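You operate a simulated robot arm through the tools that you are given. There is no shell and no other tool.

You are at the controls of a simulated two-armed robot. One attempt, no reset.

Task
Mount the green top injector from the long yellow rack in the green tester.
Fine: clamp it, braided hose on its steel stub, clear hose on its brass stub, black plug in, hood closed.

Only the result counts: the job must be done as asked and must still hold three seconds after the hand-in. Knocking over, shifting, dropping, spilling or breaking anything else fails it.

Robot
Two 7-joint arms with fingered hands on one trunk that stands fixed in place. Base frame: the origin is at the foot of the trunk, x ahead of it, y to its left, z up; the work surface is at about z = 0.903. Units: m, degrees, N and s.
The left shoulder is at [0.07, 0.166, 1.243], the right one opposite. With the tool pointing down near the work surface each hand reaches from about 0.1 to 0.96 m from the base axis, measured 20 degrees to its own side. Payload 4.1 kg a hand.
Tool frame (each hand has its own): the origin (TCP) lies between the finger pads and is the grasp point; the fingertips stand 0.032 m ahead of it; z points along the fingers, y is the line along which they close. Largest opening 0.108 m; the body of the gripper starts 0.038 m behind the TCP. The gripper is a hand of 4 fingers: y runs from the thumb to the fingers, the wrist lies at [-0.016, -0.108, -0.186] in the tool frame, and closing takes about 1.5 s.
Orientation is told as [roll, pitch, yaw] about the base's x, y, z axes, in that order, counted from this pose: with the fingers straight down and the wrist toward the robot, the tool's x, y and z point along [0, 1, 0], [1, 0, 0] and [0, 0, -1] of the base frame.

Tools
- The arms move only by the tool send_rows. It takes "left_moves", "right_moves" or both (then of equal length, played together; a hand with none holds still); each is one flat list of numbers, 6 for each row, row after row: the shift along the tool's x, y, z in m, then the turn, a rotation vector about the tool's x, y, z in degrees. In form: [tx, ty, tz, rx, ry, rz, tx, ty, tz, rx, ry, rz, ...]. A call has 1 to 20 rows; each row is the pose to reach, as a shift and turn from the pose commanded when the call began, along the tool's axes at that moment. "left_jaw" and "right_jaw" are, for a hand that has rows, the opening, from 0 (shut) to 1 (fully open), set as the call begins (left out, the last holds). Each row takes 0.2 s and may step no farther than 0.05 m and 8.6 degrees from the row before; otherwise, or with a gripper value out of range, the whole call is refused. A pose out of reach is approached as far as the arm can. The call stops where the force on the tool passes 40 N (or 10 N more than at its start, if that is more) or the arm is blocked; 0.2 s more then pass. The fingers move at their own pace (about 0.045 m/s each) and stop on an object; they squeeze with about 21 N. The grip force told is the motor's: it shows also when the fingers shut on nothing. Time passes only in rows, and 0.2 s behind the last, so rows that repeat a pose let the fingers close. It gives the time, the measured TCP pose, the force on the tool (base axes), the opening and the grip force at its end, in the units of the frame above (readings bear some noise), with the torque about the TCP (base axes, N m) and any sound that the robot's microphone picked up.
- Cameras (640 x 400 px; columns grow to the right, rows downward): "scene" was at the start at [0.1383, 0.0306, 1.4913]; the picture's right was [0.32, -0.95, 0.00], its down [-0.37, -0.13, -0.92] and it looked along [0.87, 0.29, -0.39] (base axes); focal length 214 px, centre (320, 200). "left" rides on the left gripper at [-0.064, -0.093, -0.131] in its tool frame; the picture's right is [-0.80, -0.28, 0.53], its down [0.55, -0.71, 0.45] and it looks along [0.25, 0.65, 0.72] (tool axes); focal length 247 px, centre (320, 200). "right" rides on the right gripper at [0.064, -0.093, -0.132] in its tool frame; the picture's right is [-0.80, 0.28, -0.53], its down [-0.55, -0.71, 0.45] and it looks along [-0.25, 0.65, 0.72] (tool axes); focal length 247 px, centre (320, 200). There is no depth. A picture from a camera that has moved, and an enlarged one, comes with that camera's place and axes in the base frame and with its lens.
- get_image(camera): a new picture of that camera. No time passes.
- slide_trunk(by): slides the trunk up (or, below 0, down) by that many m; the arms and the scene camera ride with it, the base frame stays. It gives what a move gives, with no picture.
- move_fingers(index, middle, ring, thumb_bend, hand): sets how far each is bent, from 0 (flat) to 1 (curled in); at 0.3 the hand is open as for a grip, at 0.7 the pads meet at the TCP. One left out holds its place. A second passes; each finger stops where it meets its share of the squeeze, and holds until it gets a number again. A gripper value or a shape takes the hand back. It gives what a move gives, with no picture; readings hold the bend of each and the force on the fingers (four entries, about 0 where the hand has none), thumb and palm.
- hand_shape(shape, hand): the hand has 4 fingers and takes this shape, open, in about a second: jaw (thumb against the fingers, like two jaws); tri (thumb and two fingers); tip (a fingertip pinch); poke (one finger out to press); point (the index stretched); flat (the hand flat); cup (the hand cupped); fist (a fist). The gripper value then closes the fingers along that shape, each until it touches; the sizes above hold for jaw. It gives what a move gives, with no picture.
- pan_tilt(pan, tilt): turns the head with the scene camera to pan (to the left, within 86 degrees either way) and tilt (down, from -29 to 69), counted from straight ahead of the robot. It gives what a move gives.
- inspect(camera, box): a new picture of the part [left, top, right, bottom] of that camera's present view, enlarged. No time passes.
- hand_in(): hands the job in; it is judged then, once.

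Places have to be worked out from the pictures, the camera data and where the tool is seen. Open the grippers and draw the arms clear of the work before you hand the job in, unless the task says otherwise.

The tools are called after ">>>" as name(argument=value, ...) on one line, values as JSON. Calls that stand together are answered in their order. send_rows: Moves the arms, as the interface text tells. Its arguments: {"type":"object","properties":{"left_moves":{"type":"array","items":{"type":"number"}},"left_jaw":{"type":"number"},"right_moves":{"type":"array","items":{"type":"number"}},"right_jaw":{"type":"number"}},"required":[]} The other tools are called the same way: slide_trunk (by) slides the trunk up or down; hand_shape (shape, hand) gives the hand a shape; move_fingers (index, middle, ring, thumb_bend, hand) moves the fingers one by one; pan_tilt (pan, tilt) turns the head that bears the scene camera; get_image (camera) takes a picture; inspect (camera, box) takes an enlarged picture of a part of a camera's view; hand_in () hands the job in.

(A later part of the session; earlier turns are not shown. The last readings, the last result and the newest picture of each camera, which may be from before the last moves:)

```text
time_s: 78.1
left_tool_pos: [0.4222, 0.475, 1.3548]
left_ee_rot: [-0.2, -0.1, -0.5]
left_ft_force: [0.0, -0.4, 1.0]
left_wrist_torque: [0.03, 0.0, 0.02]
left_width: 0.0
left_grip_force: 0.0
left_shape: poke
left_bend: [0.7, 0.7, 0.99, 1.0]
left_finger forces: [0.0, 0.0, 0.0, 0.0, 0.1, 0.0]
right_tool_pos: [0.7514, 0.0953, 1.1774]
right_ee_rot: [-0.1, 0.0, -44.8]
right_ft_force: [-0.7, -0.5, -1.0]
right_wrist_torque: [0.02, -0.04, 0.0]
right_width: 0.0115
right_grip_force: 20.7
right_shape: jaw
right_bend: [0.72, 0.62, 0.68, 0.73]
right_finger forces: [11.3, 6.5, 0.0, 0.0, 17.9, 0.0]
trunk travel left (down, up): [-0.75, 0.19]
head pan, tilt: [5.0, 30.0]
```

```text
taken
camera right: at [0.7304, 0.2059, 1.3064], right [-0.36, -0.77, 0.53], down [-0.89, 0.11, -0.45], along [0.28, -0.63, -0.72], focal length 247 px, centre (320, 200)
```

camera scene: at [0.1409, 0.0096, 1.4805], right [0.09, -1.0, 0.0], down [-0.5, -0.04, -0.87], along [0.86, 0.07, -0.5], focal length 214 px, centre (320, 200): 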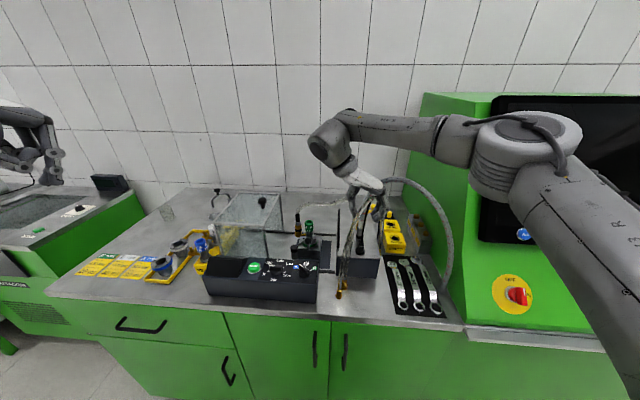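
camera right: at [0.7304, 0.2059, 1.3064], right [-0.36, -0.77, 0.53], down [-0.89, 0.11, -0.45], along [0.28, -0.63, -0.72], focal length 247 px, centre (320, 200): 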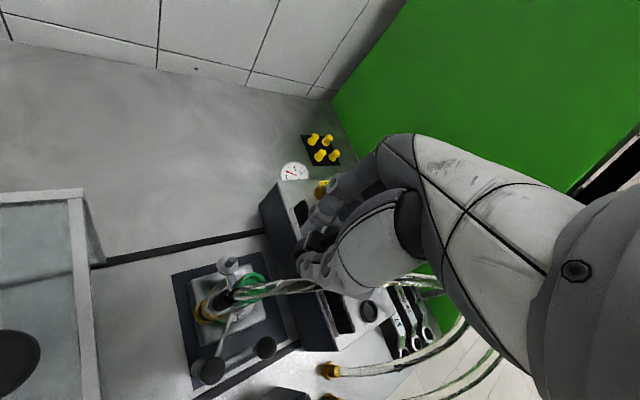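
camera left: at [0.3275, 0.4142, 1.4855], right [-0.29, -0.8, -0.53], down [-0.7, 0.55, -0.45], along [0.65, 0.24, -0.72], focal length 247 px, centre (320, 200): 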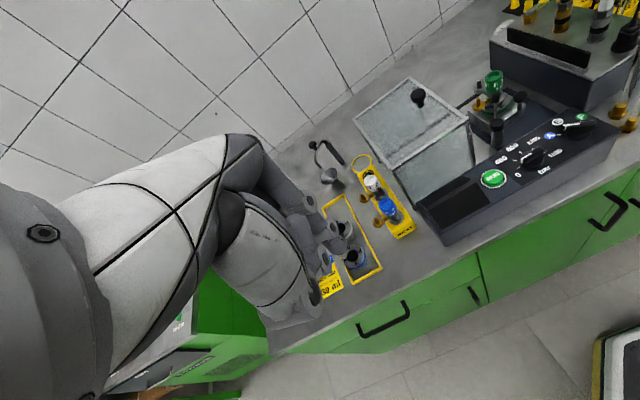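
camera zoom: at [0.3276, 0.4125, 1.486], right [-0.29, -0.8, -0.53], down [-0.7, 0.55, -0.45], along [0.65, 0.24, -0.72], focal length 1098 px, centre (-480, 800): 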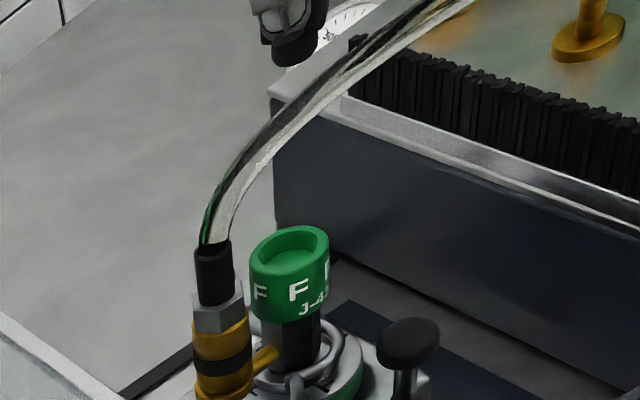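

Now above the cap at yaw −45°. I zoom to measure plug tip versus cap recess.

>>> inspect(camera="scene", box=[292, 180, 332, 245])

>>> inspect(camera="left", box=[480, 10, 550, 100])

>>> inspect(camera="right", box=[200, 200, 360, 340])

```text
6.15 times, centred on (312, 212) of scene
camera zoom: at [0.1401, 0.0075, 1.4806], right [0.09, -1.0, 0.0], down [-0.5, -0.04, -0.87], along [0.86, 0.08, -0.5], focal length 1320 px, centre (369, 123)
```

zoom: 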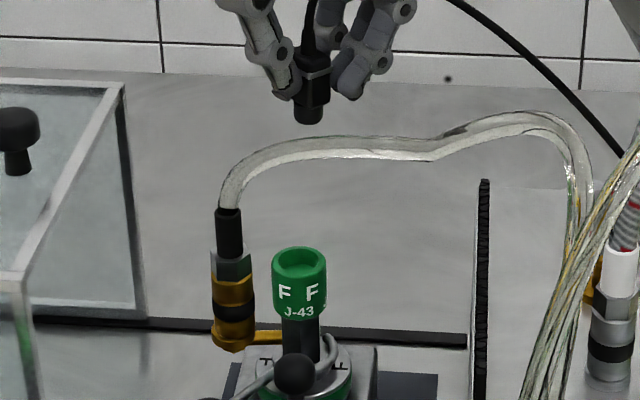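

```text
4.44 times, centred on (515, 55) of left
camera zoom: at [0.3276, 0.4125, 1.486], right [-0.29, -0.8, -0.53], down [-0.7, 0.55, -0.45], along [0.65, 0.24, -0.72], focal length 1098 px, centre (-547, 844)
```

zoom: 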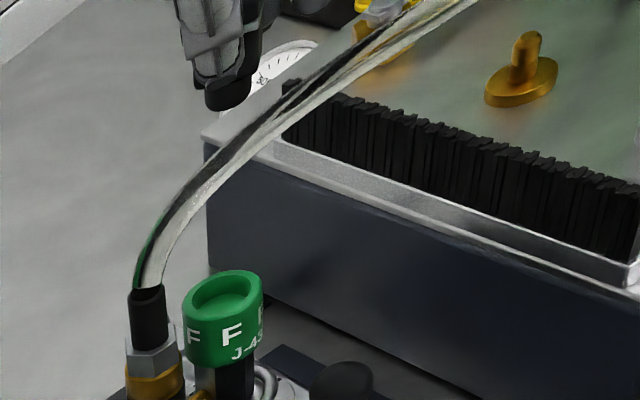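

```text
2.86 times, centred on (280, 270) of right
camera zoom: at [0.7304, 0.2059, 1.3064], right [-0.36, -0.77, 0.53], down [-0.89, 0.11, -0.45], along [0.28, -0.63, -0.72], focal length 706 px, centre (434, 0)
```

zoom: 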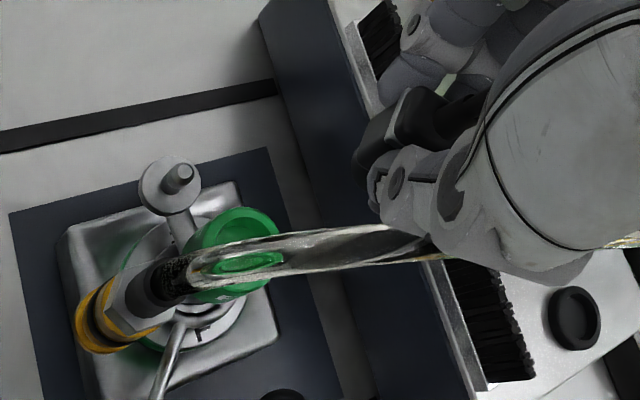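

Cap recess (0.751, 0.1007, top 1.033); the plug bottom needs −2.5 mm x, +6.5 mm y. I correct and lower to ~8 mm above the cap.

>>> send_rows(right_moves=[0.0028, -0.0064, 0.01, 0, 0, 0, 0.0028, -0.0064, 0.04, 0, 0, 0, 0.0028, -0.0064, 0.07, 0, 0, 0, 0.0028, -0.0064, 0.084, 0, 0, 0, 0.0028, -0.0064, 0.084, 0, 0, 0])

>>> inspect(camera="scene", box=[292, 200, 332, 245])

>>> inspect(camera="left", box=[475, 45, 535, 105])

>>> inspect(camera="right", box=[220, 200, 340, 310])

```text
time_s: 79.3
left_tool_pos: [0.4201, 0.4773, 1.3539]
left_ee_rot: [-0.2, -0.1, -0.3]
left_ft_force: [-0.4, -0.4, -0.5]
left_wrist_torque: [0.02, 0.01, -0.01]
left_width: 0.0001
left_grip_force: 0.0
left_shape: poke
left_bend: [0.7, 0.7, 0.99, 1.0]
left_finger forces: [0.0, 0.0, 0.0, 0.0, 0.0, 0.0]
right_tool_pos: [0.7486, 0.1047, 1.0925]
right_ee_rot: [0.0, 0.0, -44.9]
right_ft_force: [0.5, 0.6, -0.7]
right_wrist_torque: [0.01, -0.02, 0.01]
right_width: 0.0115
right_grip_force: 21.0
right_shape: jaw
right_bend: [0.72, 0.62, 0.68, 0.73]
right_finger forces: [11.3, 6.5, 0.0, 0.1, 17.8, 0.0]
trunk travel left (down, up): [-0.75, 0.19]
head pan, tilt: [5.0, 30.0]
```

```text
8.89 times, centred on (312, 222) of scene
camera zoom: at [0.1405, 0.0087, 1.4805], right [0.09, -1.0, 0.0], down [-0.5, -0.04, -0.87], along [0.86, 0.08, -0.5], focal length 1906 px, centre (391, 0)
```

zoom: 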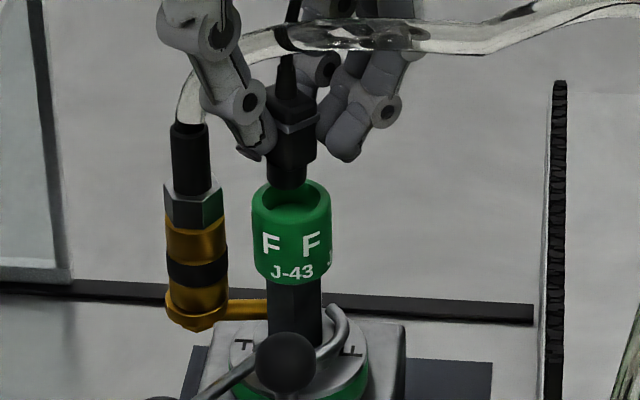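

```text
6.67 times, centred on (505, 75) of left
camera zoom: at [0.328, 0.4138, 1.4855], right [-0.29, -0.8, -0.53], down [-0.7, 0.55, -0.45], along [0.65, 0.24, -0.72], focal length 1646 px, centre (-913, 1033)
```

zoom: 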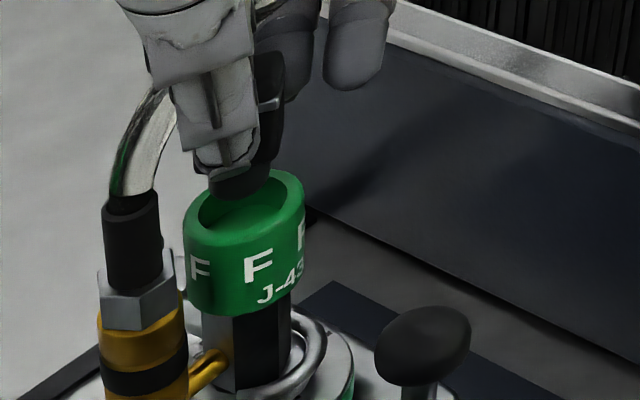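

```text
3.64 times, centred on (280, 255) of right
camera zoom: at [0.7271, 0.2152, 1.2228], right [-0.36, -0.77, 0.53], down [-0.89, 0.11, -0.45], along [0.28, -0.63, -0.72], focal length 898 px, centre (466, 0)
```

zoom: 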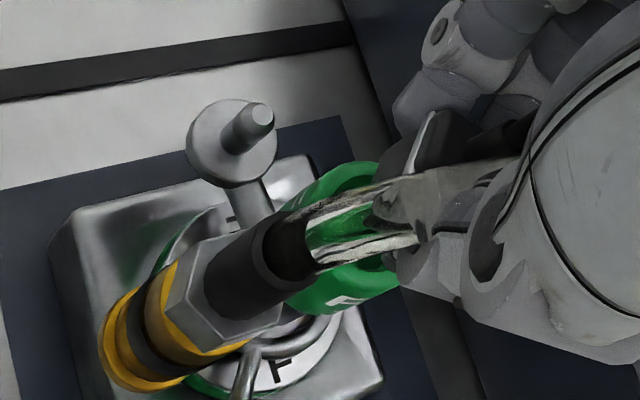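

The plug's round tip is ~11 mm above the recess; remaining offset only ~2 mm. I trim it and lower in small steps.

>>> send_rows(right_moves=[-0.0008, 0.0017, 0.004, 0, 0, 0, -0.0008, 0.0017, 0.008, 0, 0, 0, -0.0008, 0.0017, 0.012, 0, 0, 0, -0.0008, 0.0017, 0.016, 0, 0, 0, -0.0008, 0.0017, 0.018, 0, 0, 0, -0.0008, 0.0017, 0.018, 0, 0, 0])

>>> inspect(camera="scene", box=[292, 200, 332, 245])

>>> inspect(camera="left", box=[475, 45, 535, 105])

```text
time_s: 80.7
left_tool_pos: [0.4206, 0.4783, 1.3547]
left_ee_rot: [-0.2, -0.1, -0.4]
left_ft_force: [0.6, 0.2, 0.2]
left_wrist_torque: [-0.01, 0.02, -0.03]
left_width: 0.0
left_grip_force: 0.1
left_shape: poke
left_bend: [0.7, 0.7, 0.99, 1.0]
left_finger forces: [0.0, 0.0, 0.0, 0.0, 0.1, 0.0]
right_tool_pos: [0.7488, 0.1022, 1.0746]
right_ee_rot: [-0.1, 0.0, -44.9]
right_ft_force: [1.0, 1.1, 4.5]
right_wrist_torque: [0.03, -0.07, -0.01]
right_width: 0.0116
right_grip_force: 21.1
right_shape: jaw
right_bend: [0.72, 0.62, 0.68, 0.73]
right_finger forces: [11.9, 7.1, 0.0, 0.0, 19.0, 0.0]
trunk travel left (down, up): [-0.75, 0.19]
head pan, tilt: [5.0, 30.0]
```

```text
8.89 times, centred on (312, 222) of scene
camera zoom: at [0.1403, 0.0092, 1.4806], right [0.09, -1.0, 0.0], down [-0.5, -0.04, -0.87], along [0.86, 0.08, -0.5], focal length 1906 px, centre (391, 0)
```

zoom: 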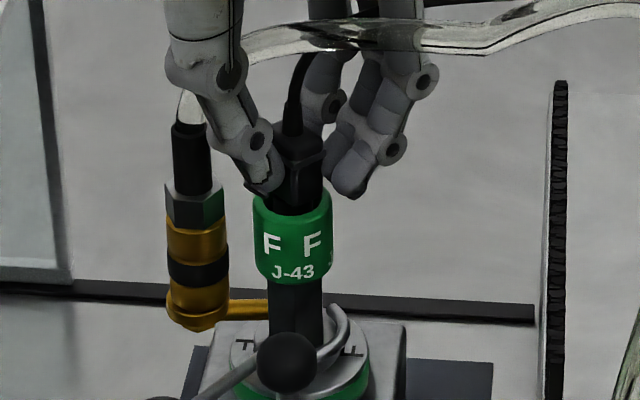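

```text
6.67 times, centred on (505, 75) of left
camera zoom: at [0.3277, 0.4143, 1.4854], right [-0.29, -0.8, -0.53], down [-0.7, 0.55, -0.45], along [0.65, 0.24, -0.72], focal length 1646 px, centre (-913, 1033)
```

zoom: 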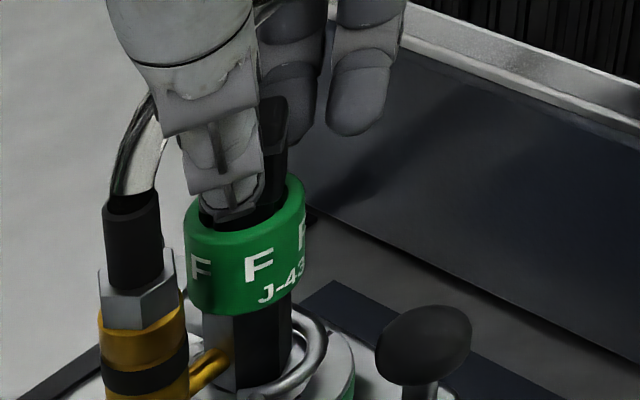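

The plug is in the recess with first contact (≈5 N). Pressing it a few mm further to seat.

>>> send_rows(right_moves=[0, 0, 0.0015, 0, 0, 0, 0, 0, 0.003, 0, 0, 0, 0, 0, 0.0045, 0, 0, 0, 0, 0, 0.0045, 0, 0, 0])

>>> inspect(camera="scene", box=[292, 200, 332, 245])

>>> inspect(camera="left", box=[475, 45, 535, 105])

```text
time_s: 81.7
left_tool_pos: [0.4193, 0.4768, 1.3552]
left_ee_rot: [-0.2, -0.2, -0.4]
left_ft_force: [0.0, 0.9, -0.1]
left_wrist_torque: [0.02, 0.01, 0.01]
left_width: 0.0003
left_grip_force: 0.0
left_shape: poke
left_bend: [0.7, 0.7, 0.99, 1.0]
left_finger forces: [0.0, 0.0, 0.1, 0.1, 0.1, 0.0]
right_tool_pos: [0.749, 0.1024, 1.0732]
right_ee_rot: [0.2, -0.1, -44.9]
right_ft_force: [3.9, 2.5, 19.0]
right_wrist_torque: [0.08, -0.21, 0.0]
right_width: 0.0122
right_grip_force: 21.1
right_shape: jaw
right_bend: [0.72, 0.62, 0.68, 0.74]
right_finger forces: [13.9, 8.4, 0.1, 0.0, 22.6, 0.1]
trunk travel left (down, up): [-0.75, 0.19]
head pan, tilt: [5.0, 30.0]
```

```text
8.89 times, centred on (312, 222) of scene
camera zoom: at [0.1381, 0.0097, 1.481], right [0.09, -1.0, 0.0], down [-0.5, -0.04, -0.87], along [0.86, 0.07, -0.5], focal length 1906 px, centre (391, 0)
```

zoom: 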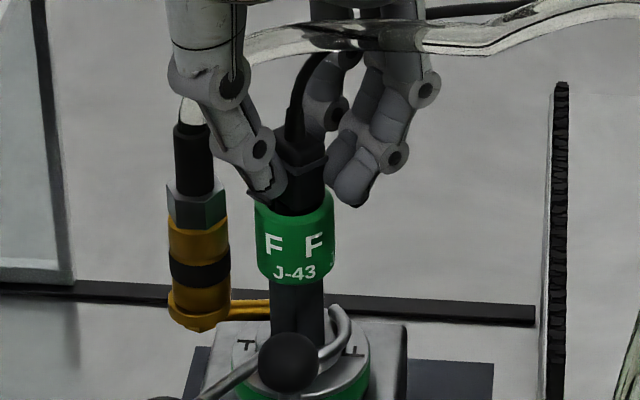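

```text
6.67 times, centred on (505, 75) of left
camera zoom: at [0.3255, 0.4148, 1.486], right [-0.29, -0.8, -0.53], down [-0.7, 0.55, -0.45], along [0.65, 0.24, -0.72], focal length 1646 px, centre (-913, 1033)
```

zoom: 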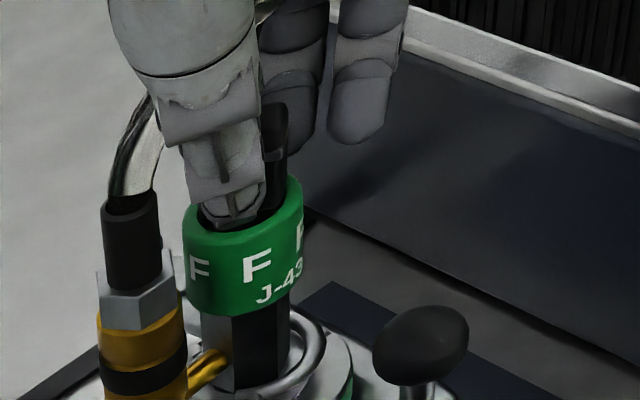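

Seated with 19 N (depth matches the parking socket). Relax, open a little, and rise.

>>> send_rows(right_moves=[0, 0, -0.0045, 0, 0, 0, 0, 0, -0.0045, 0, 0, 0, 0, 0, -0.0045, 0, 0, 0, 0, 0, -0.0045, 0, 0, 0, 0, 0, -0.0045, 0, 0, 0], right_jaw=0.33)

>>> send_rows(right_moves=[0, 0, -0.02, 0, 0, 0, 0, 0, -0.05, 0, 0, 0, 0, 0, -0.09, 0, 0, 0, 0, 0, -0.13, 0, 0, 0])

>>> inspect(camera="scene", box=[280, 180, 350, 250])

>>> inspect(camera="left", box=[465, 35, 535, 115])

>>> get_image(camera="right")

```text
time_s: 82.9
left_tool_pos: [0.4223, 0.4777, 1.3539]
left_ee_rot: [-0.2, -0.1, -0.5]
left_ft_force: [0.1, 0.0, -0.7]
left_wrist_torque: [0.01, 0.02, -0.01]
left_width: 0.0002
left_grip_force: 0.0
left_shape: poke
left_bend: [0.7, 0.7, 0.99, 1.0]
left_finger forces: [0.0, 0.0, 0.1, 0.0, 0.1, 0.0]
right_tool_pos: [0.7487, 0.1018, 1.0744]
right_ee_rot: [-0.1, 0.1, -44.9]
right_ft_force: [-0.6, 0.1, -0.7]
right_wrist_torque: [0.0, 0.01, 0.03]
right_width: 0.0353
right_grip_force: 0.1
right_shape: jaw
right_bend: [0.74, 0.53, 0.5, 0.74]
right_finger forces: [0.1, 0.1, 0.0, 0.0, 0.0, 0.0]
trunk travel left (down, up): [-0.75, 0.19]
head pan, tilt: [5.0, 30.0]
```

```text
time_s: 83.9
left_tool_pos: [0.4206, 0.4773, 1.3552]
left_ee_rot: [-0.2, -0.2, -0.5]
left_ft_force: [1.0, 0.9, -0.5]
left_wrist_torque: [0.02, 0.01, 0.01]
left_width: 0.0001
left_grip_force: 0.1
left_shape: poke
left_bend: [0.7, 0.7, 0.99, 1.0]
left_finger forces: [0.1, 0.1, 0.0, 0.1, 0.0, 0.0]
right_tool_pos: [0.7472, 0.1008, 1.2057]
right_ee_rot: [-0.1, 0.1, -44.9]
right_ft_force: [0.3, -0.1, -0.5]
right_wrist_torque: [-0.02, 0.01, 0.02]
right_width: 0.0353
right_grip_force: 0.1
right_shape: jaw
right_bend: [0.74, 0.53, 0.5, 0.74]
right_finger forces: [0.1, 0.0, 0.1, 0.1, 0.0, 0.0]
trunk travel left (down, up): [-0.75, 0.19]
head pan, tilt: [5.0, 30.0]
```

```text
5.71 times, centred on (315, 215) of scene
camera zoom: at [0.1393, 0.0095, 1.4806], right [0.09, -1.0, 0.0], down [-0.5, -0.04, -0.87], along [0.86, 0.07, -0.5], focal length 1226 px, centre (349, 114)
```

zoom: 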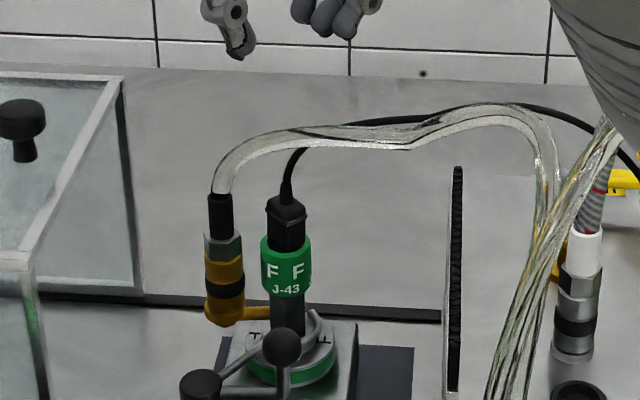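

```text
5.00 times, centred on (500, 75) of left
camera zoom: at [0.3267, 0.4145, 1.4855], right [-0.29, -0.8, -0.53], down [-0.7, 0.55, -0.45], along [0.65, 0.24, -0.72], focal length 1235 px, centre (-580, 825)
```

zoom: 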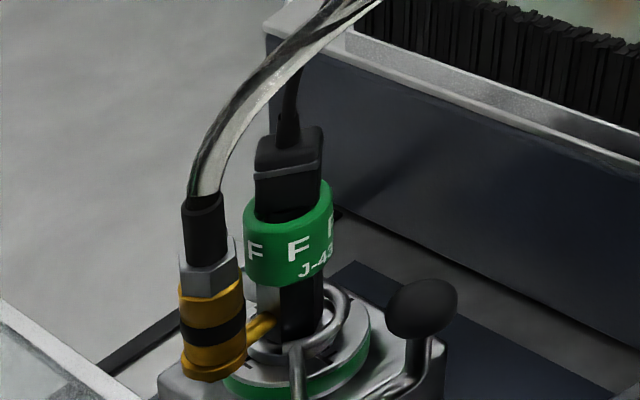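

```text
taken
camera right: at [0.7266, 0.2129, 1.3353], right [-0.36, -0.77, 0.53], down [-0.89, 0.11, -0.45], along [0.28, -0.63, -0.72], focal length 247 px, centre (320, 200)
```

right: 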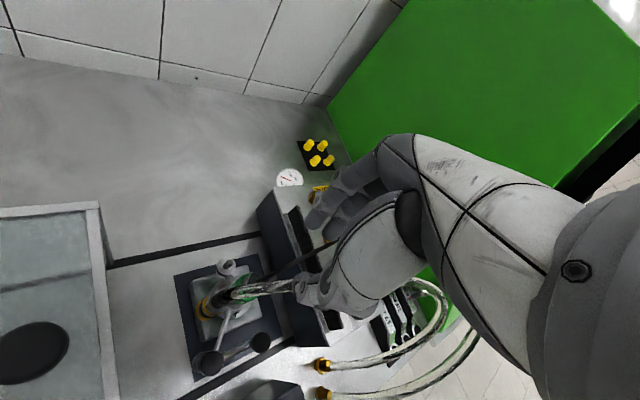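

Plug is in and upright. Last hose: the right hand goes above the steel coupling, yaw −60°.

>>> send_rows(right_moves=[-0.03, 0.0185, 0, 0, 0, 3, -0.06, 0.037, 0, 0, 0, 6, -0.09, 0.0554, 0, 0, 0, 9, -0.12, 0.0738, 0, 0, 0, 12, -0.1506, 0.0923, 0, 0, 0, 15, -0.1506, 0.0923, 0.03, 0, 0, 15, -0.1506, 0.0923, 0.04, 0, 0, 15], right_jaw=0.5)

>>> inspect(camera="scene", box=[330, 180, 400, 260])

>>> inspect(camera="left", box=[540, 0, 630, 80])

>>> inspect(camera="right", box=[180, 160, 380, 340])

```text
time_s: 85.5
left_tool_pos: [0.4219, 0.4757, 1.3537]
left_ee_rot: [-0.2, -0.1, -0.4]
left_ft_force: [-0.7, -0.4, 0.6]
left_wrist_torque: [0.02, -0.02, 0.0]
left_width: 0.0002
left_grip_force: 0.0
left_shape: poke
left_bend: [0.7, 0.7, 0.99, 1.0]
left_finger forces: [0.0, 0.1, 0.0, 0.0, 0.1, 0.0]
right_tool_pos: [0.7091, -0.0729, 1.1642]
right_ee_rot: [0.0, 0.0, -59.8]
right_ft_force: [0.3, -0.8, -0.5]
right_wrist_torque: [-0.04, 0.0, -0.02]
right_width: 0.0537
right_grip_force: 0.0
right_shape: jaw
right_bend: [0.74, 0.45, 0.42, 0.71]
right_finger forces: [0.1, 0.0, 0.0, 0.0, 0.0, 0.0]
trunk travel left (down, up): [-0.75, 0.19]
head pan, tilt: [5.0, 30.0]
```

```text
5.00 times, centred on (365, 220) of scene
camera zoom: at [0.1408, 0.009, 1.4805], right [0.09, -1.0, 0.0], down [-0.5, -0.04, -0.87], along [0.86, 0.08, -0.5], focal length 1072 px, centre (95, 100)
```

zoom: 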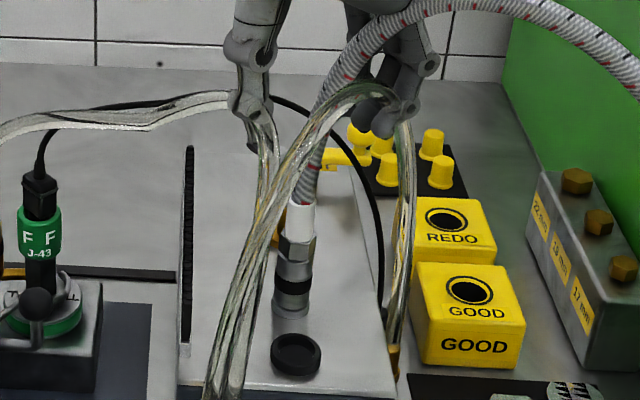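

```text
5.00 times, centred on (585, 40) of left
camera zoom: at [0.3283, 0.4141, 1.4853], right [-0.29, -0.8, -0.53], down [-0.7, 0.55, -0.45], along [0.65, 0.24, -0.72], focal length 1235 px, centre (-1005, 1000)
```

zoom: 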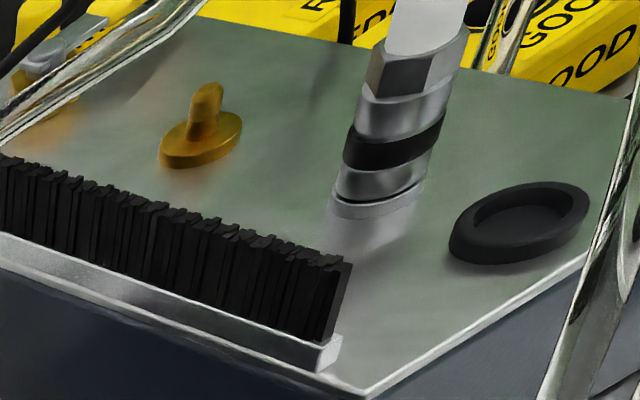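

```text
2.22 times, centred on (280, 250) of right
camera zoom: at [0.7167, 0.0409, 1.2949], right [-0.55, -0.65, 0.53], down [-0.83, 0.34, -0.45], along [0.11, -0.69, -0.72], focal length 549 px, centre (409, 89)
```

zoom: 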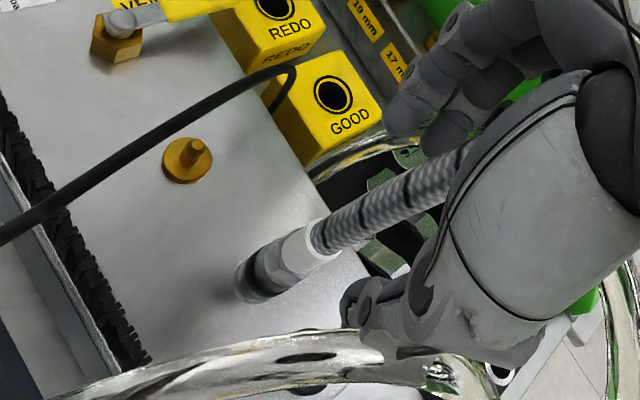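

The steel coupling axis is at about (0.708, −0.0725), right under the TCP. Lower to grip the white sleeve at z≈1.085.

>>> send_rows(right_moves=[0, 0, 0.03, 0, 0, 0, 0, 0, 0.055, 0, 0, 0, 0, 0, 0.079, 0, 0, 0, 0, 0, 0.079, 0, 0, 0])

>>> inspect(camera="scene", box=[335, 190, 395, 250])

>>> inspect(camera="left", box=[560, 0, 630, 60])

>>> inspect(camera="right", box=[220, 160, 380, 300])

```text
time_s: 86.5
left_tool_pos: [0.4209, 0.4773, 1.3543]
left_ee_rot: [-0.2, -0.1, -0.3]
left_ft_force: [0.8, 0.0, 0.3]
left_wrist_torque: [0.0, -0.01, 0.02]
left_width: 0.0
left_grip_force: 0.0
left_shape: poke
left_bend: [0.7, 0.7, 0.99, 1.0]
left_finger forces: [0.0, 0.0, 0.0, 0.0, 0.0, 0.0]
right_tool_pos: [0.7079, -0.0713, 1.0871]
right_ee_rot: [0.0, 0.1, -59.9]
right_ft_force: [-0.1, 0.4, 0.4]
right_wrist_torque: [0.0, 0.05, 0.0]
right_width: 0.0538
right_grip_force: 0.1
right_shape: jaw
right_bend: [0.74, 0.45, 0.42, 0.71]
right_finger forces: [0.0, 0.1, 0.0, 0.1, 0.0, 0.0]
trunk travel left (down, up): [-0.75, 0.19]
head pan, tilt: [5.0, 30.0]
```

```text
6.67 times, centred on (365, 220) of scene
camera zoom: at [0.1408, 0.0093, 1.4805], right [0.09, -1.0, 0.0], down [-0.5, -0.04, -0.87], along [0.86, 0.07, -0.5], focal length 1430 px, centre (20, 67)
```

zoom: 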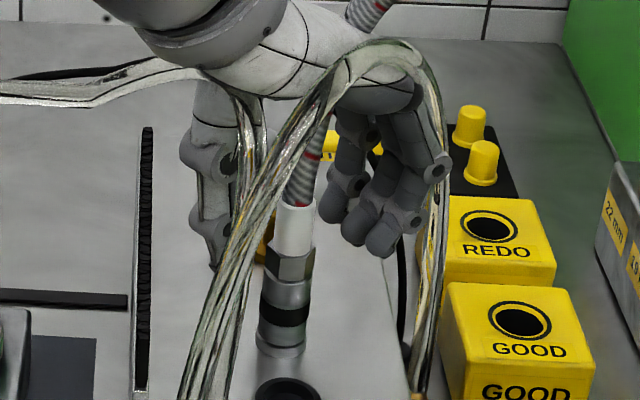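

```text
6.67 times, centred on (595, 30) of left
camera zoom: at [0.3282, 0.4144, 1.4852], right [-0.29, -0.8, -0.53], down [-0.7, 0.55, -0.45], along [0.65, 0.24, -0.72], focal length 1646 px, centre (-1513, 1333)
```

zoom: 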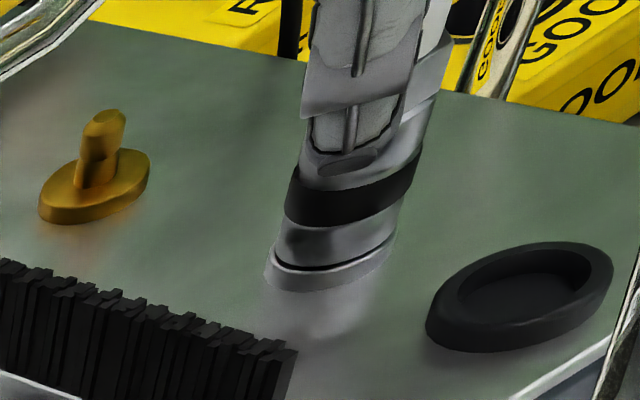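

```text
2.86 times, centred on (300, 230) of right
camera zoom: at [0.7167, 0.0417, 1.2166], right [-0.55, -0.65, 0.53], down [-0.83, 0.33, -0.45], along [0.11, -0.69, -0.72], focal length 706 px, centre (377, 114)
```

zoom: 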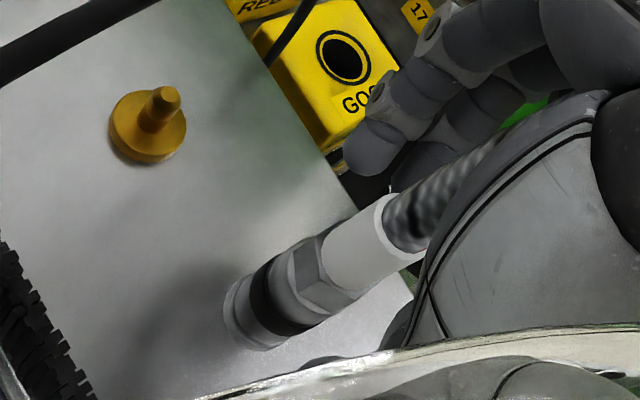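

Aligned. Close on the sleeve.

>>> send_rows(right_moves=[0, 0, 0.002, 0, 0, 0, 0, 0, 0.002, 0, 0, 0, 0, 0, 0.002, 0, 0, 0, 0, 0, 0.002, 0, 0, 0, 0, 0, 0.002, 0, 0, 0, 0, 0, 0.002, 0, 0, 0, 0, 0, 0.002, 0, 0, 0], right_jaw=0.0)

>>> inspect(camera="scene", box=[335, 190, 395, 250])

>>> inspect(camera="right", box=[220, 160, 380, 300])

```text
time_s: 88.1
left_tool_pos: [0.4209, 0.4769, 1.3543]
left_ee_rot: [-0.2, -0.2, -0.3]
left_ft_force: [1.5, -0.5, 0.4]
left_wrist_torque: [0.01, 0.02, 0.03]
left_width: 0.0
left_grip_force: 0.1
left_shape: poke
left_bend: [0.7, 0.7, 0.99, 1.0]
left_finger forces: [0.0, 0.1, 0.0, 0.0, 0.0, 0.0]
right_tool_pos: [0.7067, -0.0711, 1.0842]
right_ee_rot: [0.0, 0.0, -59.9]
right_ft_force: [3.5, -1.3, 10.4]
right_wrist_torque: [-0.07, -0.19, 0.01]
right_width: 0.0133
right_grip_force: 20.8
right_shape: jaw
right_bend: [0.73, 0.59, 0.65, 0.74]
right_finger forces: [14.2, 6.0, 0.0, 0.1, 16.4, 0.1]
trunk travel left (down, up): [-0.75, 0.19]
head pan, tilt: [5.0, 30.0]
```

```text
6.67 times, centred on (365, 220) of scene
camera zoom: at [0.1397, 0.0091, 1.4807], right [0.09, -1.0, 0.0], down [-0.5, -0.04, -0.87], along [0.86, 0.08, -0.5], focal length 1430 px, centre (20, 67)
```

zoom: 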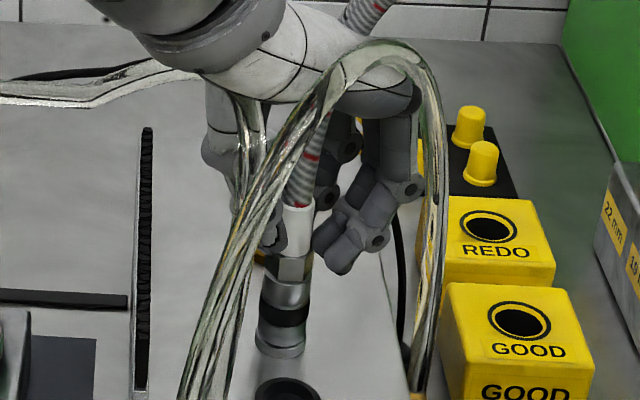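

```text
2.86 times, centred on (300, 230) of right
camera zoom: at [0.7157, 0.042, 1.2154], right [-0.55, -0.65, 0.53], down [-0.83, 0.34, -0.45], along [0.11, -0.69, -0.72], focal length 706 px, centre (377, 114)
```

zoom: 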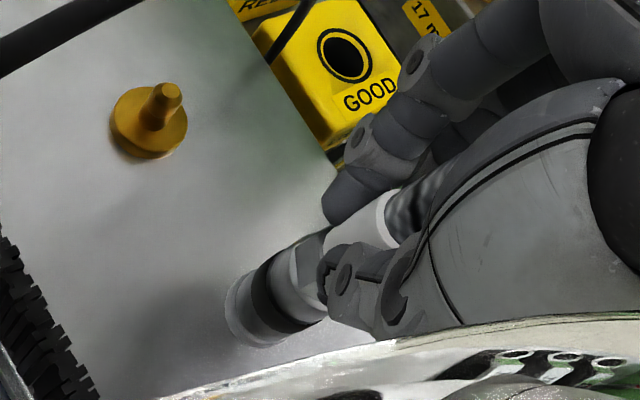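

Gripped; now pull the steel coupling up.

>>> send_rows(right_moves=[0, 0, -0.005, 0, 0, 0, 0, 0, -0.01, 0, 0, 0, 0, 0, -0.02, 0, 0, 0, 0, 0, -0.04, 0, 0, 0, 0, 0, -0.07, 0, 0, 0, 0, 0, -0.1, 0, 0, 0, 0, 0, -0.12, 0, 0, 0])

>>> inspect(camera="scene", box=[320, 150, 400, 250])

>>> inspect(camera="left", box=[550, 0, 640, 60])

>>> inspect(camera="right", box=[180, 160, 380, 330])

```text
time_s: 89.7
left_tool_pos: [0.4218, 0.4772, 1.3543]
left_ee_rot: [-0.3, -0.2, -0.4]
left_ft_force: [-0.4, -0.2, 0.1]
left_wrist_torque: [0.01, 0.0, 0.01]
left_width: 0.0
left_grip_force: 0.1
left_shape: poke
left_bend: [0.7, 0.7, 0.99, 1.0]
left_finger forces: [0.0, 0.1, 0.1, 0.1, 0.0, 0.0]
right_tool_pos: [0.7081, -0.0697, 1.205]
right_ee_rot: [0.0, 0.1, -59.9]
right_ft_force: [0.2, -0.2, -1.1]
right_wrist_torque: [-0.01, 0.01, 0.0]
right_width: 0.0126
right_grip_force: 21.2
right_shape: jaw
right_bend: [0.73, 0.59, 0.65, 0.74]
right_finger forces: [8.8, 5.7, 0.0, 0.1, 13.5, 0.0]
trunk travel left (down, up): [-0.75, 0.19]
head pan, tilt: [5.0, 30.0]
```

```text
4.00 times, centred on (360, 200) of scene
camera zoom: at [0.1404, 0.0092, 1.4805], right [0.09, -1.0, 0.0], down [-0.5, -0.04, -0.87], along [0.86, 0.07, -0.5], focal length 858 px, centre (160, 200)
```

zoom: 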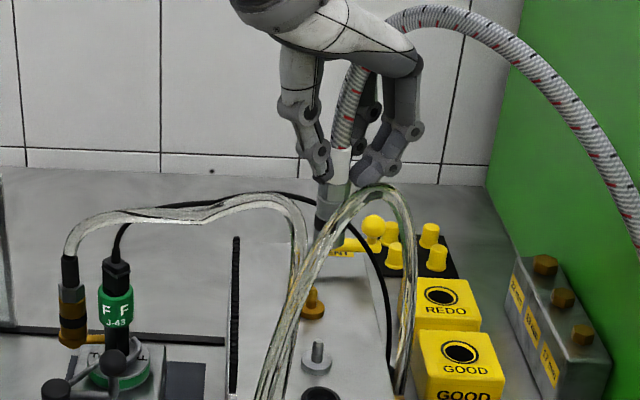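

```text
6.67 times, centred on (595, 30) of left
camera zoom: at [0.3279, 0.4143, 1.4853], right [-0.29, -0.8, -0.53], down [-0.7, 0.55, -0.45], along [0.65, 0.24, -0.72], focal length 1646 px, centre (-1513, 1333)
```

zoom: 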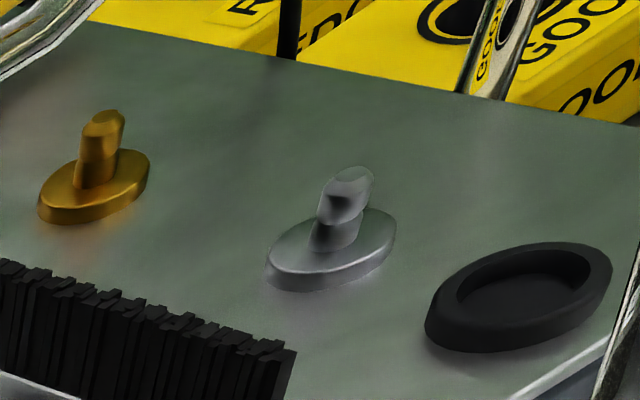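

```text
2.35 times, centred on (280, 245) of right
camera zoom: at [0.7156, 0.0441, 1.3348], right [-0.55, -0.65, 0.53], down [-0.83, 0.33, -0.45], along [0.11, -0.69, -0.72], focal length 581 px, centre (414, 94)
```

zoom: 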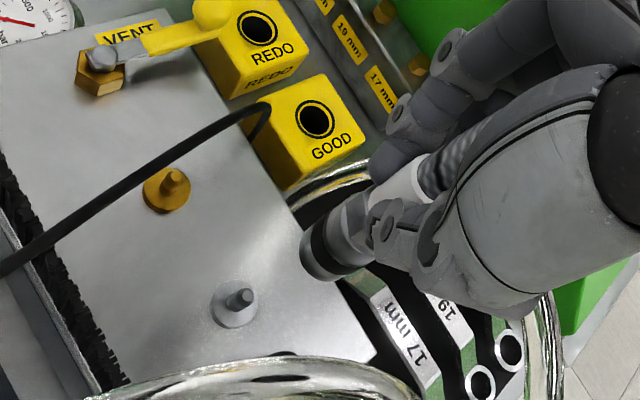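

Free. Carry it to above the injector's steel stub.

>>> send_rows(right_moves=[0.0312, -0.0212, 0, 0, 0, 0, 0.0624, -0.0424, 0, 0, 0, 0, 0.0935, -0.0636, 0, 0, 0, 0, 0.1247, -0.0848, 0, 0, 0, 0, 0.1559, -0.106, 0, 0, 0, 0, 0.1559, -0.106, 0, 0, 0, 0])

>>> inspect(camera="scene", box=[280, 160, 360, 250])

>>> inspect(camera="left", box=[460, 10, 550, 110])

>>> get_image(camera="right")

```text
time_s: 91.1
left_tool_pos: [0.4227, 0.4772, 1.3539]
left_ee_rot: [-0.3, -0.2, -0.4]
left_ft_force: [-0.5, 0.4, 0.3]
left_wrist_torque: [0.0, 0.01, -0.01]
left_width: 0.0
left_grip_force: 0.0
left_shape: poke
left_bend: [0.7, 0.7, 0.99, 1.0]
left_finger forces: [0.1, 0.0, 0.0, 0.0, 0.1, 0.0]
right_tool_pos: [0.7524, 0.0694, 1.1905]
right_ee_rot: [0.0, 0.0, -59.8]
right_ft_force: [-0.2, 0.1, -0.4]
right_wrist_torque: [0.0, 0.0, 0.03]
right_width: 0.0121
right_grip_force: 21.1
right_shape: jaw
right_bend: [0.73, 0.6, 0.65, 0.74]
right_finger forces: [8.9, 5.8, 0.1, 0.0, 13.6, 0.1]
right hand out of reach, approached as far as the arm can: row 4, 5, 6
trunk travel left (down, up): [-0.75, 0.19]
head pan, tilt: [5.0, 30.0]
```

```text
4.44 times, centred on (320, 205) of scene
camera zoom: at [0.1408, 0.01, 1.4805], right [0.09, -1.0, 0.0], down [-0.5, -0.04, -0.87], along [0.86, 0.07, -0.5], focal length 953 px, centre (320, 178)
```

zoom: 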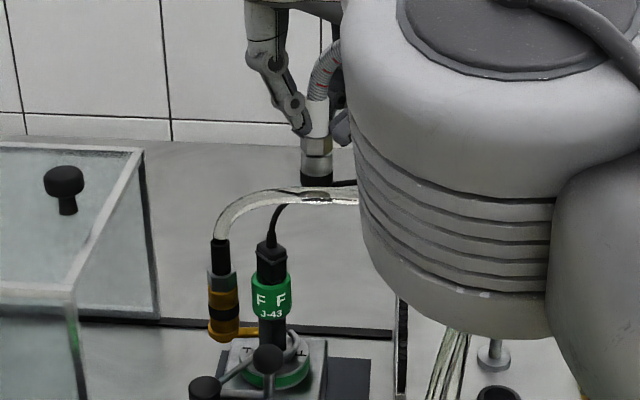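

```text
4.00 times, centred on (505, 60) of left
camera zoom: at [0.3283, 0.415, 1.485], right [-0.29, -0.8, -0.53], down [-0.7, 0.55, -0.45], along [0.65, 0.24, -0.72], focal length 988 px, centre (-420, 760)
```

zoom: 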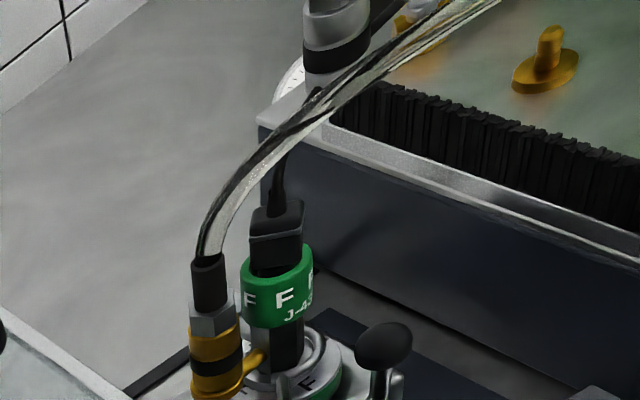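

```text
taken
camera right: at [0.7622, 0.1821, 1.3207], right [-0.55, -0.65, 0.53], down [-0.83, 0.33, -0.45], along [0.11, -0.69, -0.72], focal length 247 px, centre (320, 200)
```

right: 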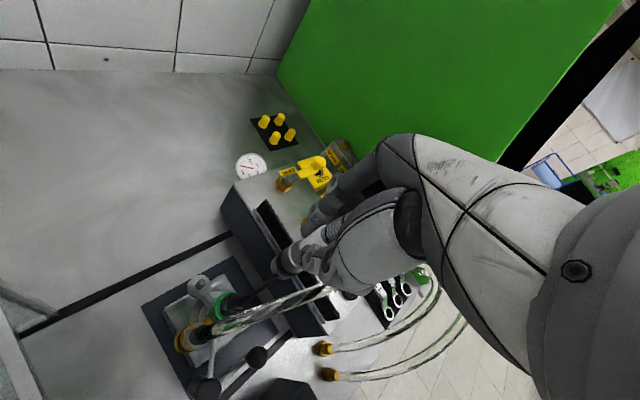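

Yaw −60° can't reach there either. I back off, turn to yaw −40° and go on to the stub.

>>> send_rows(right_moves=[-0.015, 0.026, -0.015, 0, 0, -5, -0.015, 0.026, -0.015, 0, 0, -12.5, -0.015, 0.026, -0.015, 0, 0, -20, 0.01, 0.012, -0.015, 0, 0, -20, 0.03, 0.001, -0.015, 0, 0, -20, 0.0479, -0.0077, -0.015, 0, 0, -20, 0.0479, -0.0077, -0.015, 0, 0, -20])

>>> inspect(camera="scene", box=[280, 160, 360, 250])

>>> inspect(camera="left", box=[460, 10, 550, 110])

>>> inspect(camera="right", box=[160, 200, 360, 380])

```text
time_s: 92.7
left_tool_pos: [0.4224, 0.4767, 1.3548]
left_ee_rot: [-0.2, -0.1, -0.4]
left_ft_force: [-0.1, -0.9, 0.2]
left_wrist_torque: [-0.03, -0.02, -0.01]
left_width: 0.0
left_grip_force: 0.1
left_shape: poke
left_bend: [0.7, 0.7, 0.99, 1.0]
left_finger forces: [0.0, 0.1, 0.0, 0.0, 0.1, 0.0]
right_tool_pos: [0.7802, 0.086, 1.1949]
right_ee_rot: [0.0, 0.0, -39.8]
right_ft_force: [0.4, 0.6, -1.1]
right_wrist_torque: [-0.03, 0.02, 0.04]
right_width: 0.0119
right_grip_force: 20.8
right_shape: jaw
right_bend: [0.73, 0.6, 0.65, 0.74]
right_finger forces: [9.2, 5.7, 0.1, 0.0, 13.1, 0.0]
right hand out of reach, approached as far as the arm can: row 6, 7
trunk travel left (down, up): [-0.75, 0.19]
head pan, tilt: [5.0, 30.0]
```

```text
4.44 times, centred on (320, 205) of scene
camera zoom: at [0.1411, 0.0088, 1.4805], right [0.09, -1.0, 0.0], down [-0.5, -0.04, -0.87], along [0.86, 0.07, -0.5], focal length 953 px, centre (320, 178)
```

zoom: 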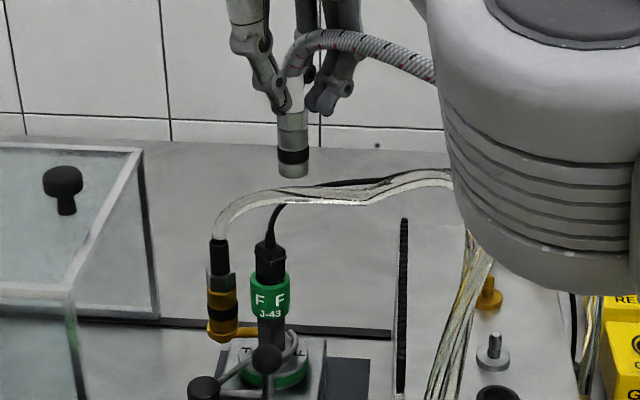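

```text
4.00 times, centred on (505, 60) of left
camera zoom: at [0.3286, 0.4138, 1.4853], right [-0.29, -0.8, -0.53], down [-0.7, 0.55, -0.45], along [0.65, 0.24, -0.72], focal length 988 px, centre (-420, 760)
```

zoom: 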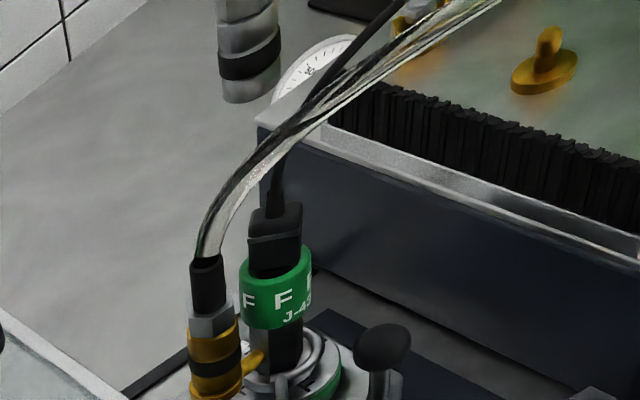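

```text
2.22 times, centred on (260, 290) of right
camera zoom: at [0.7495, 0.1966, 1.3259], right [-0.29, -0.79, 0.53], down [-0.89, 0.03, -0.45], along [0.34, -0.61, -0.72], focal length 549 px, centre (453, 0)
```

zoom: 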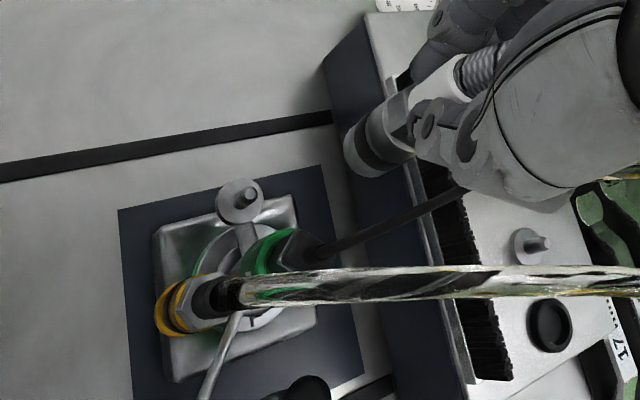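

At the edge of reach; I reduce yaw to −30° and come a bit lower, which should reach.

>>> send_rows(right_moves=[0.004, 0, 0.005, 0, 0, -4, 0.009, 0, 0.012, 0, 0, -8, 0.0171, -0.0015, 0.02, 0, 0, -10, 0.0171, -0.0015, 0.03, 0, 0, -10, 0.0171, -0.0015, 0.03, 0, 0, -10])

>>> inspect(camera="scene", box=[285, 170, 345, 250])

>>> inspect(camera="left", box=[465, 20, 535, 110])

>>> inspect(camera="right", box=[200, 200, 340, 330])

```text
time_s: 93.9
left_tool_pos: [0.4221, 0.4773, 1.3543]
left_ee_rot: [-0.2, -0.1, -0.5]
left_ft_force: [0.1, 0.2, -0.5]
left_wrist_torque: [0.0, -0.02, 0.04]
left_width: 0.0
left_grip_force: 0.0
left_shape: poke
left_bend: [0.7, 0.7, 0.99, 1.0]
left_finger forces: [0.0, 0.0, 0.0, 0.0, 0.1, 0.0]
right_tool_pos: [0.7906, 0.1018, 1.1664]
right_ee_rot: [0.0, 0.0, -29.7]
right_ft_force: [0.2, 0.1, -0.5]
right_wrist_torque: [-0.01, 0.01, -0.02]
right_width: 0.0124
right_grip_force: 20.5
right_shape: jaw
right_bend: [0.73, 0.6, 0.65, 0.74]
right_finger forces: [9.1, 5.6, 0.0, 0.0, 12.9, 0.1]
trunk travel left (down, up): [-0.75, 0.19]
head pan, tilt: [5.0, 30.0]
```

```text
5.00 times, centred on (315, 210) of scene
camera zoom: at [0.1407, 0.0091, 1.4805], right [0.09, -1.0, 0.0], down [-0.5, -0.04, -0.87], along [0.86, 0.07, -0.5], focal length 1072 px, centre (345, 150)
```

zoom: 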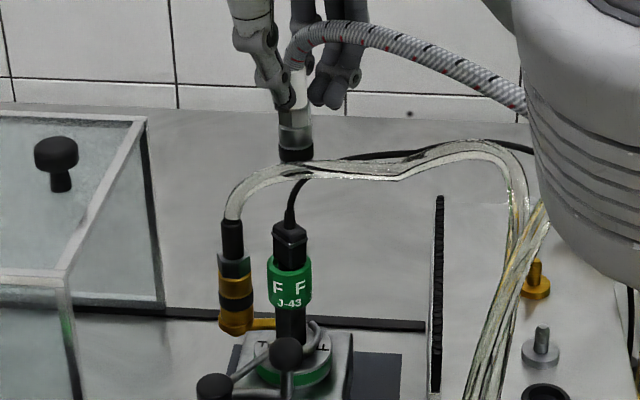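

```text
4.44 times, centred on (500, 65) of left
camera zoom: at [0.3282, 0.4141, 1.4853], right [-0.29, -0.8, -0.53], down [-0.7, 0.55, -0.45], along [0.65, 0.24, -0.72], focal length 1098 px, centre (-480, 800)
```

zoom: 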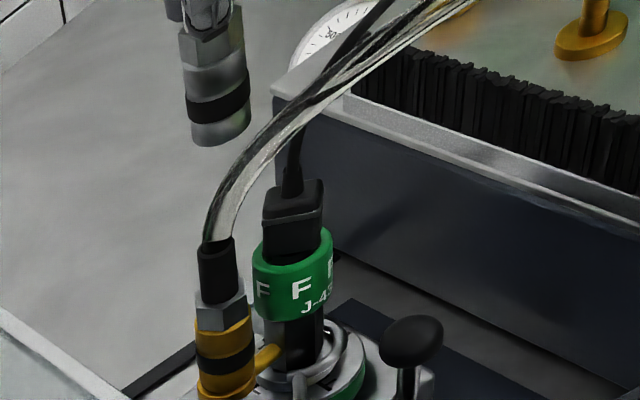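

```text
3.08 times, centred on (270, 265) of right
camera zoom: at [0.7411, 0.2044, 1.296], right [-0.15, -0.83, 0.53], down [-0.89, -0.12, -0.45], along [0.44, -0.54, -0.72], focal length 760 px, centre (474, 0)
```

zoom: 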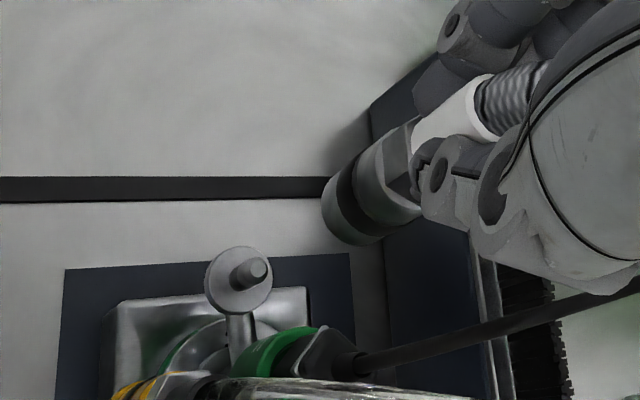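

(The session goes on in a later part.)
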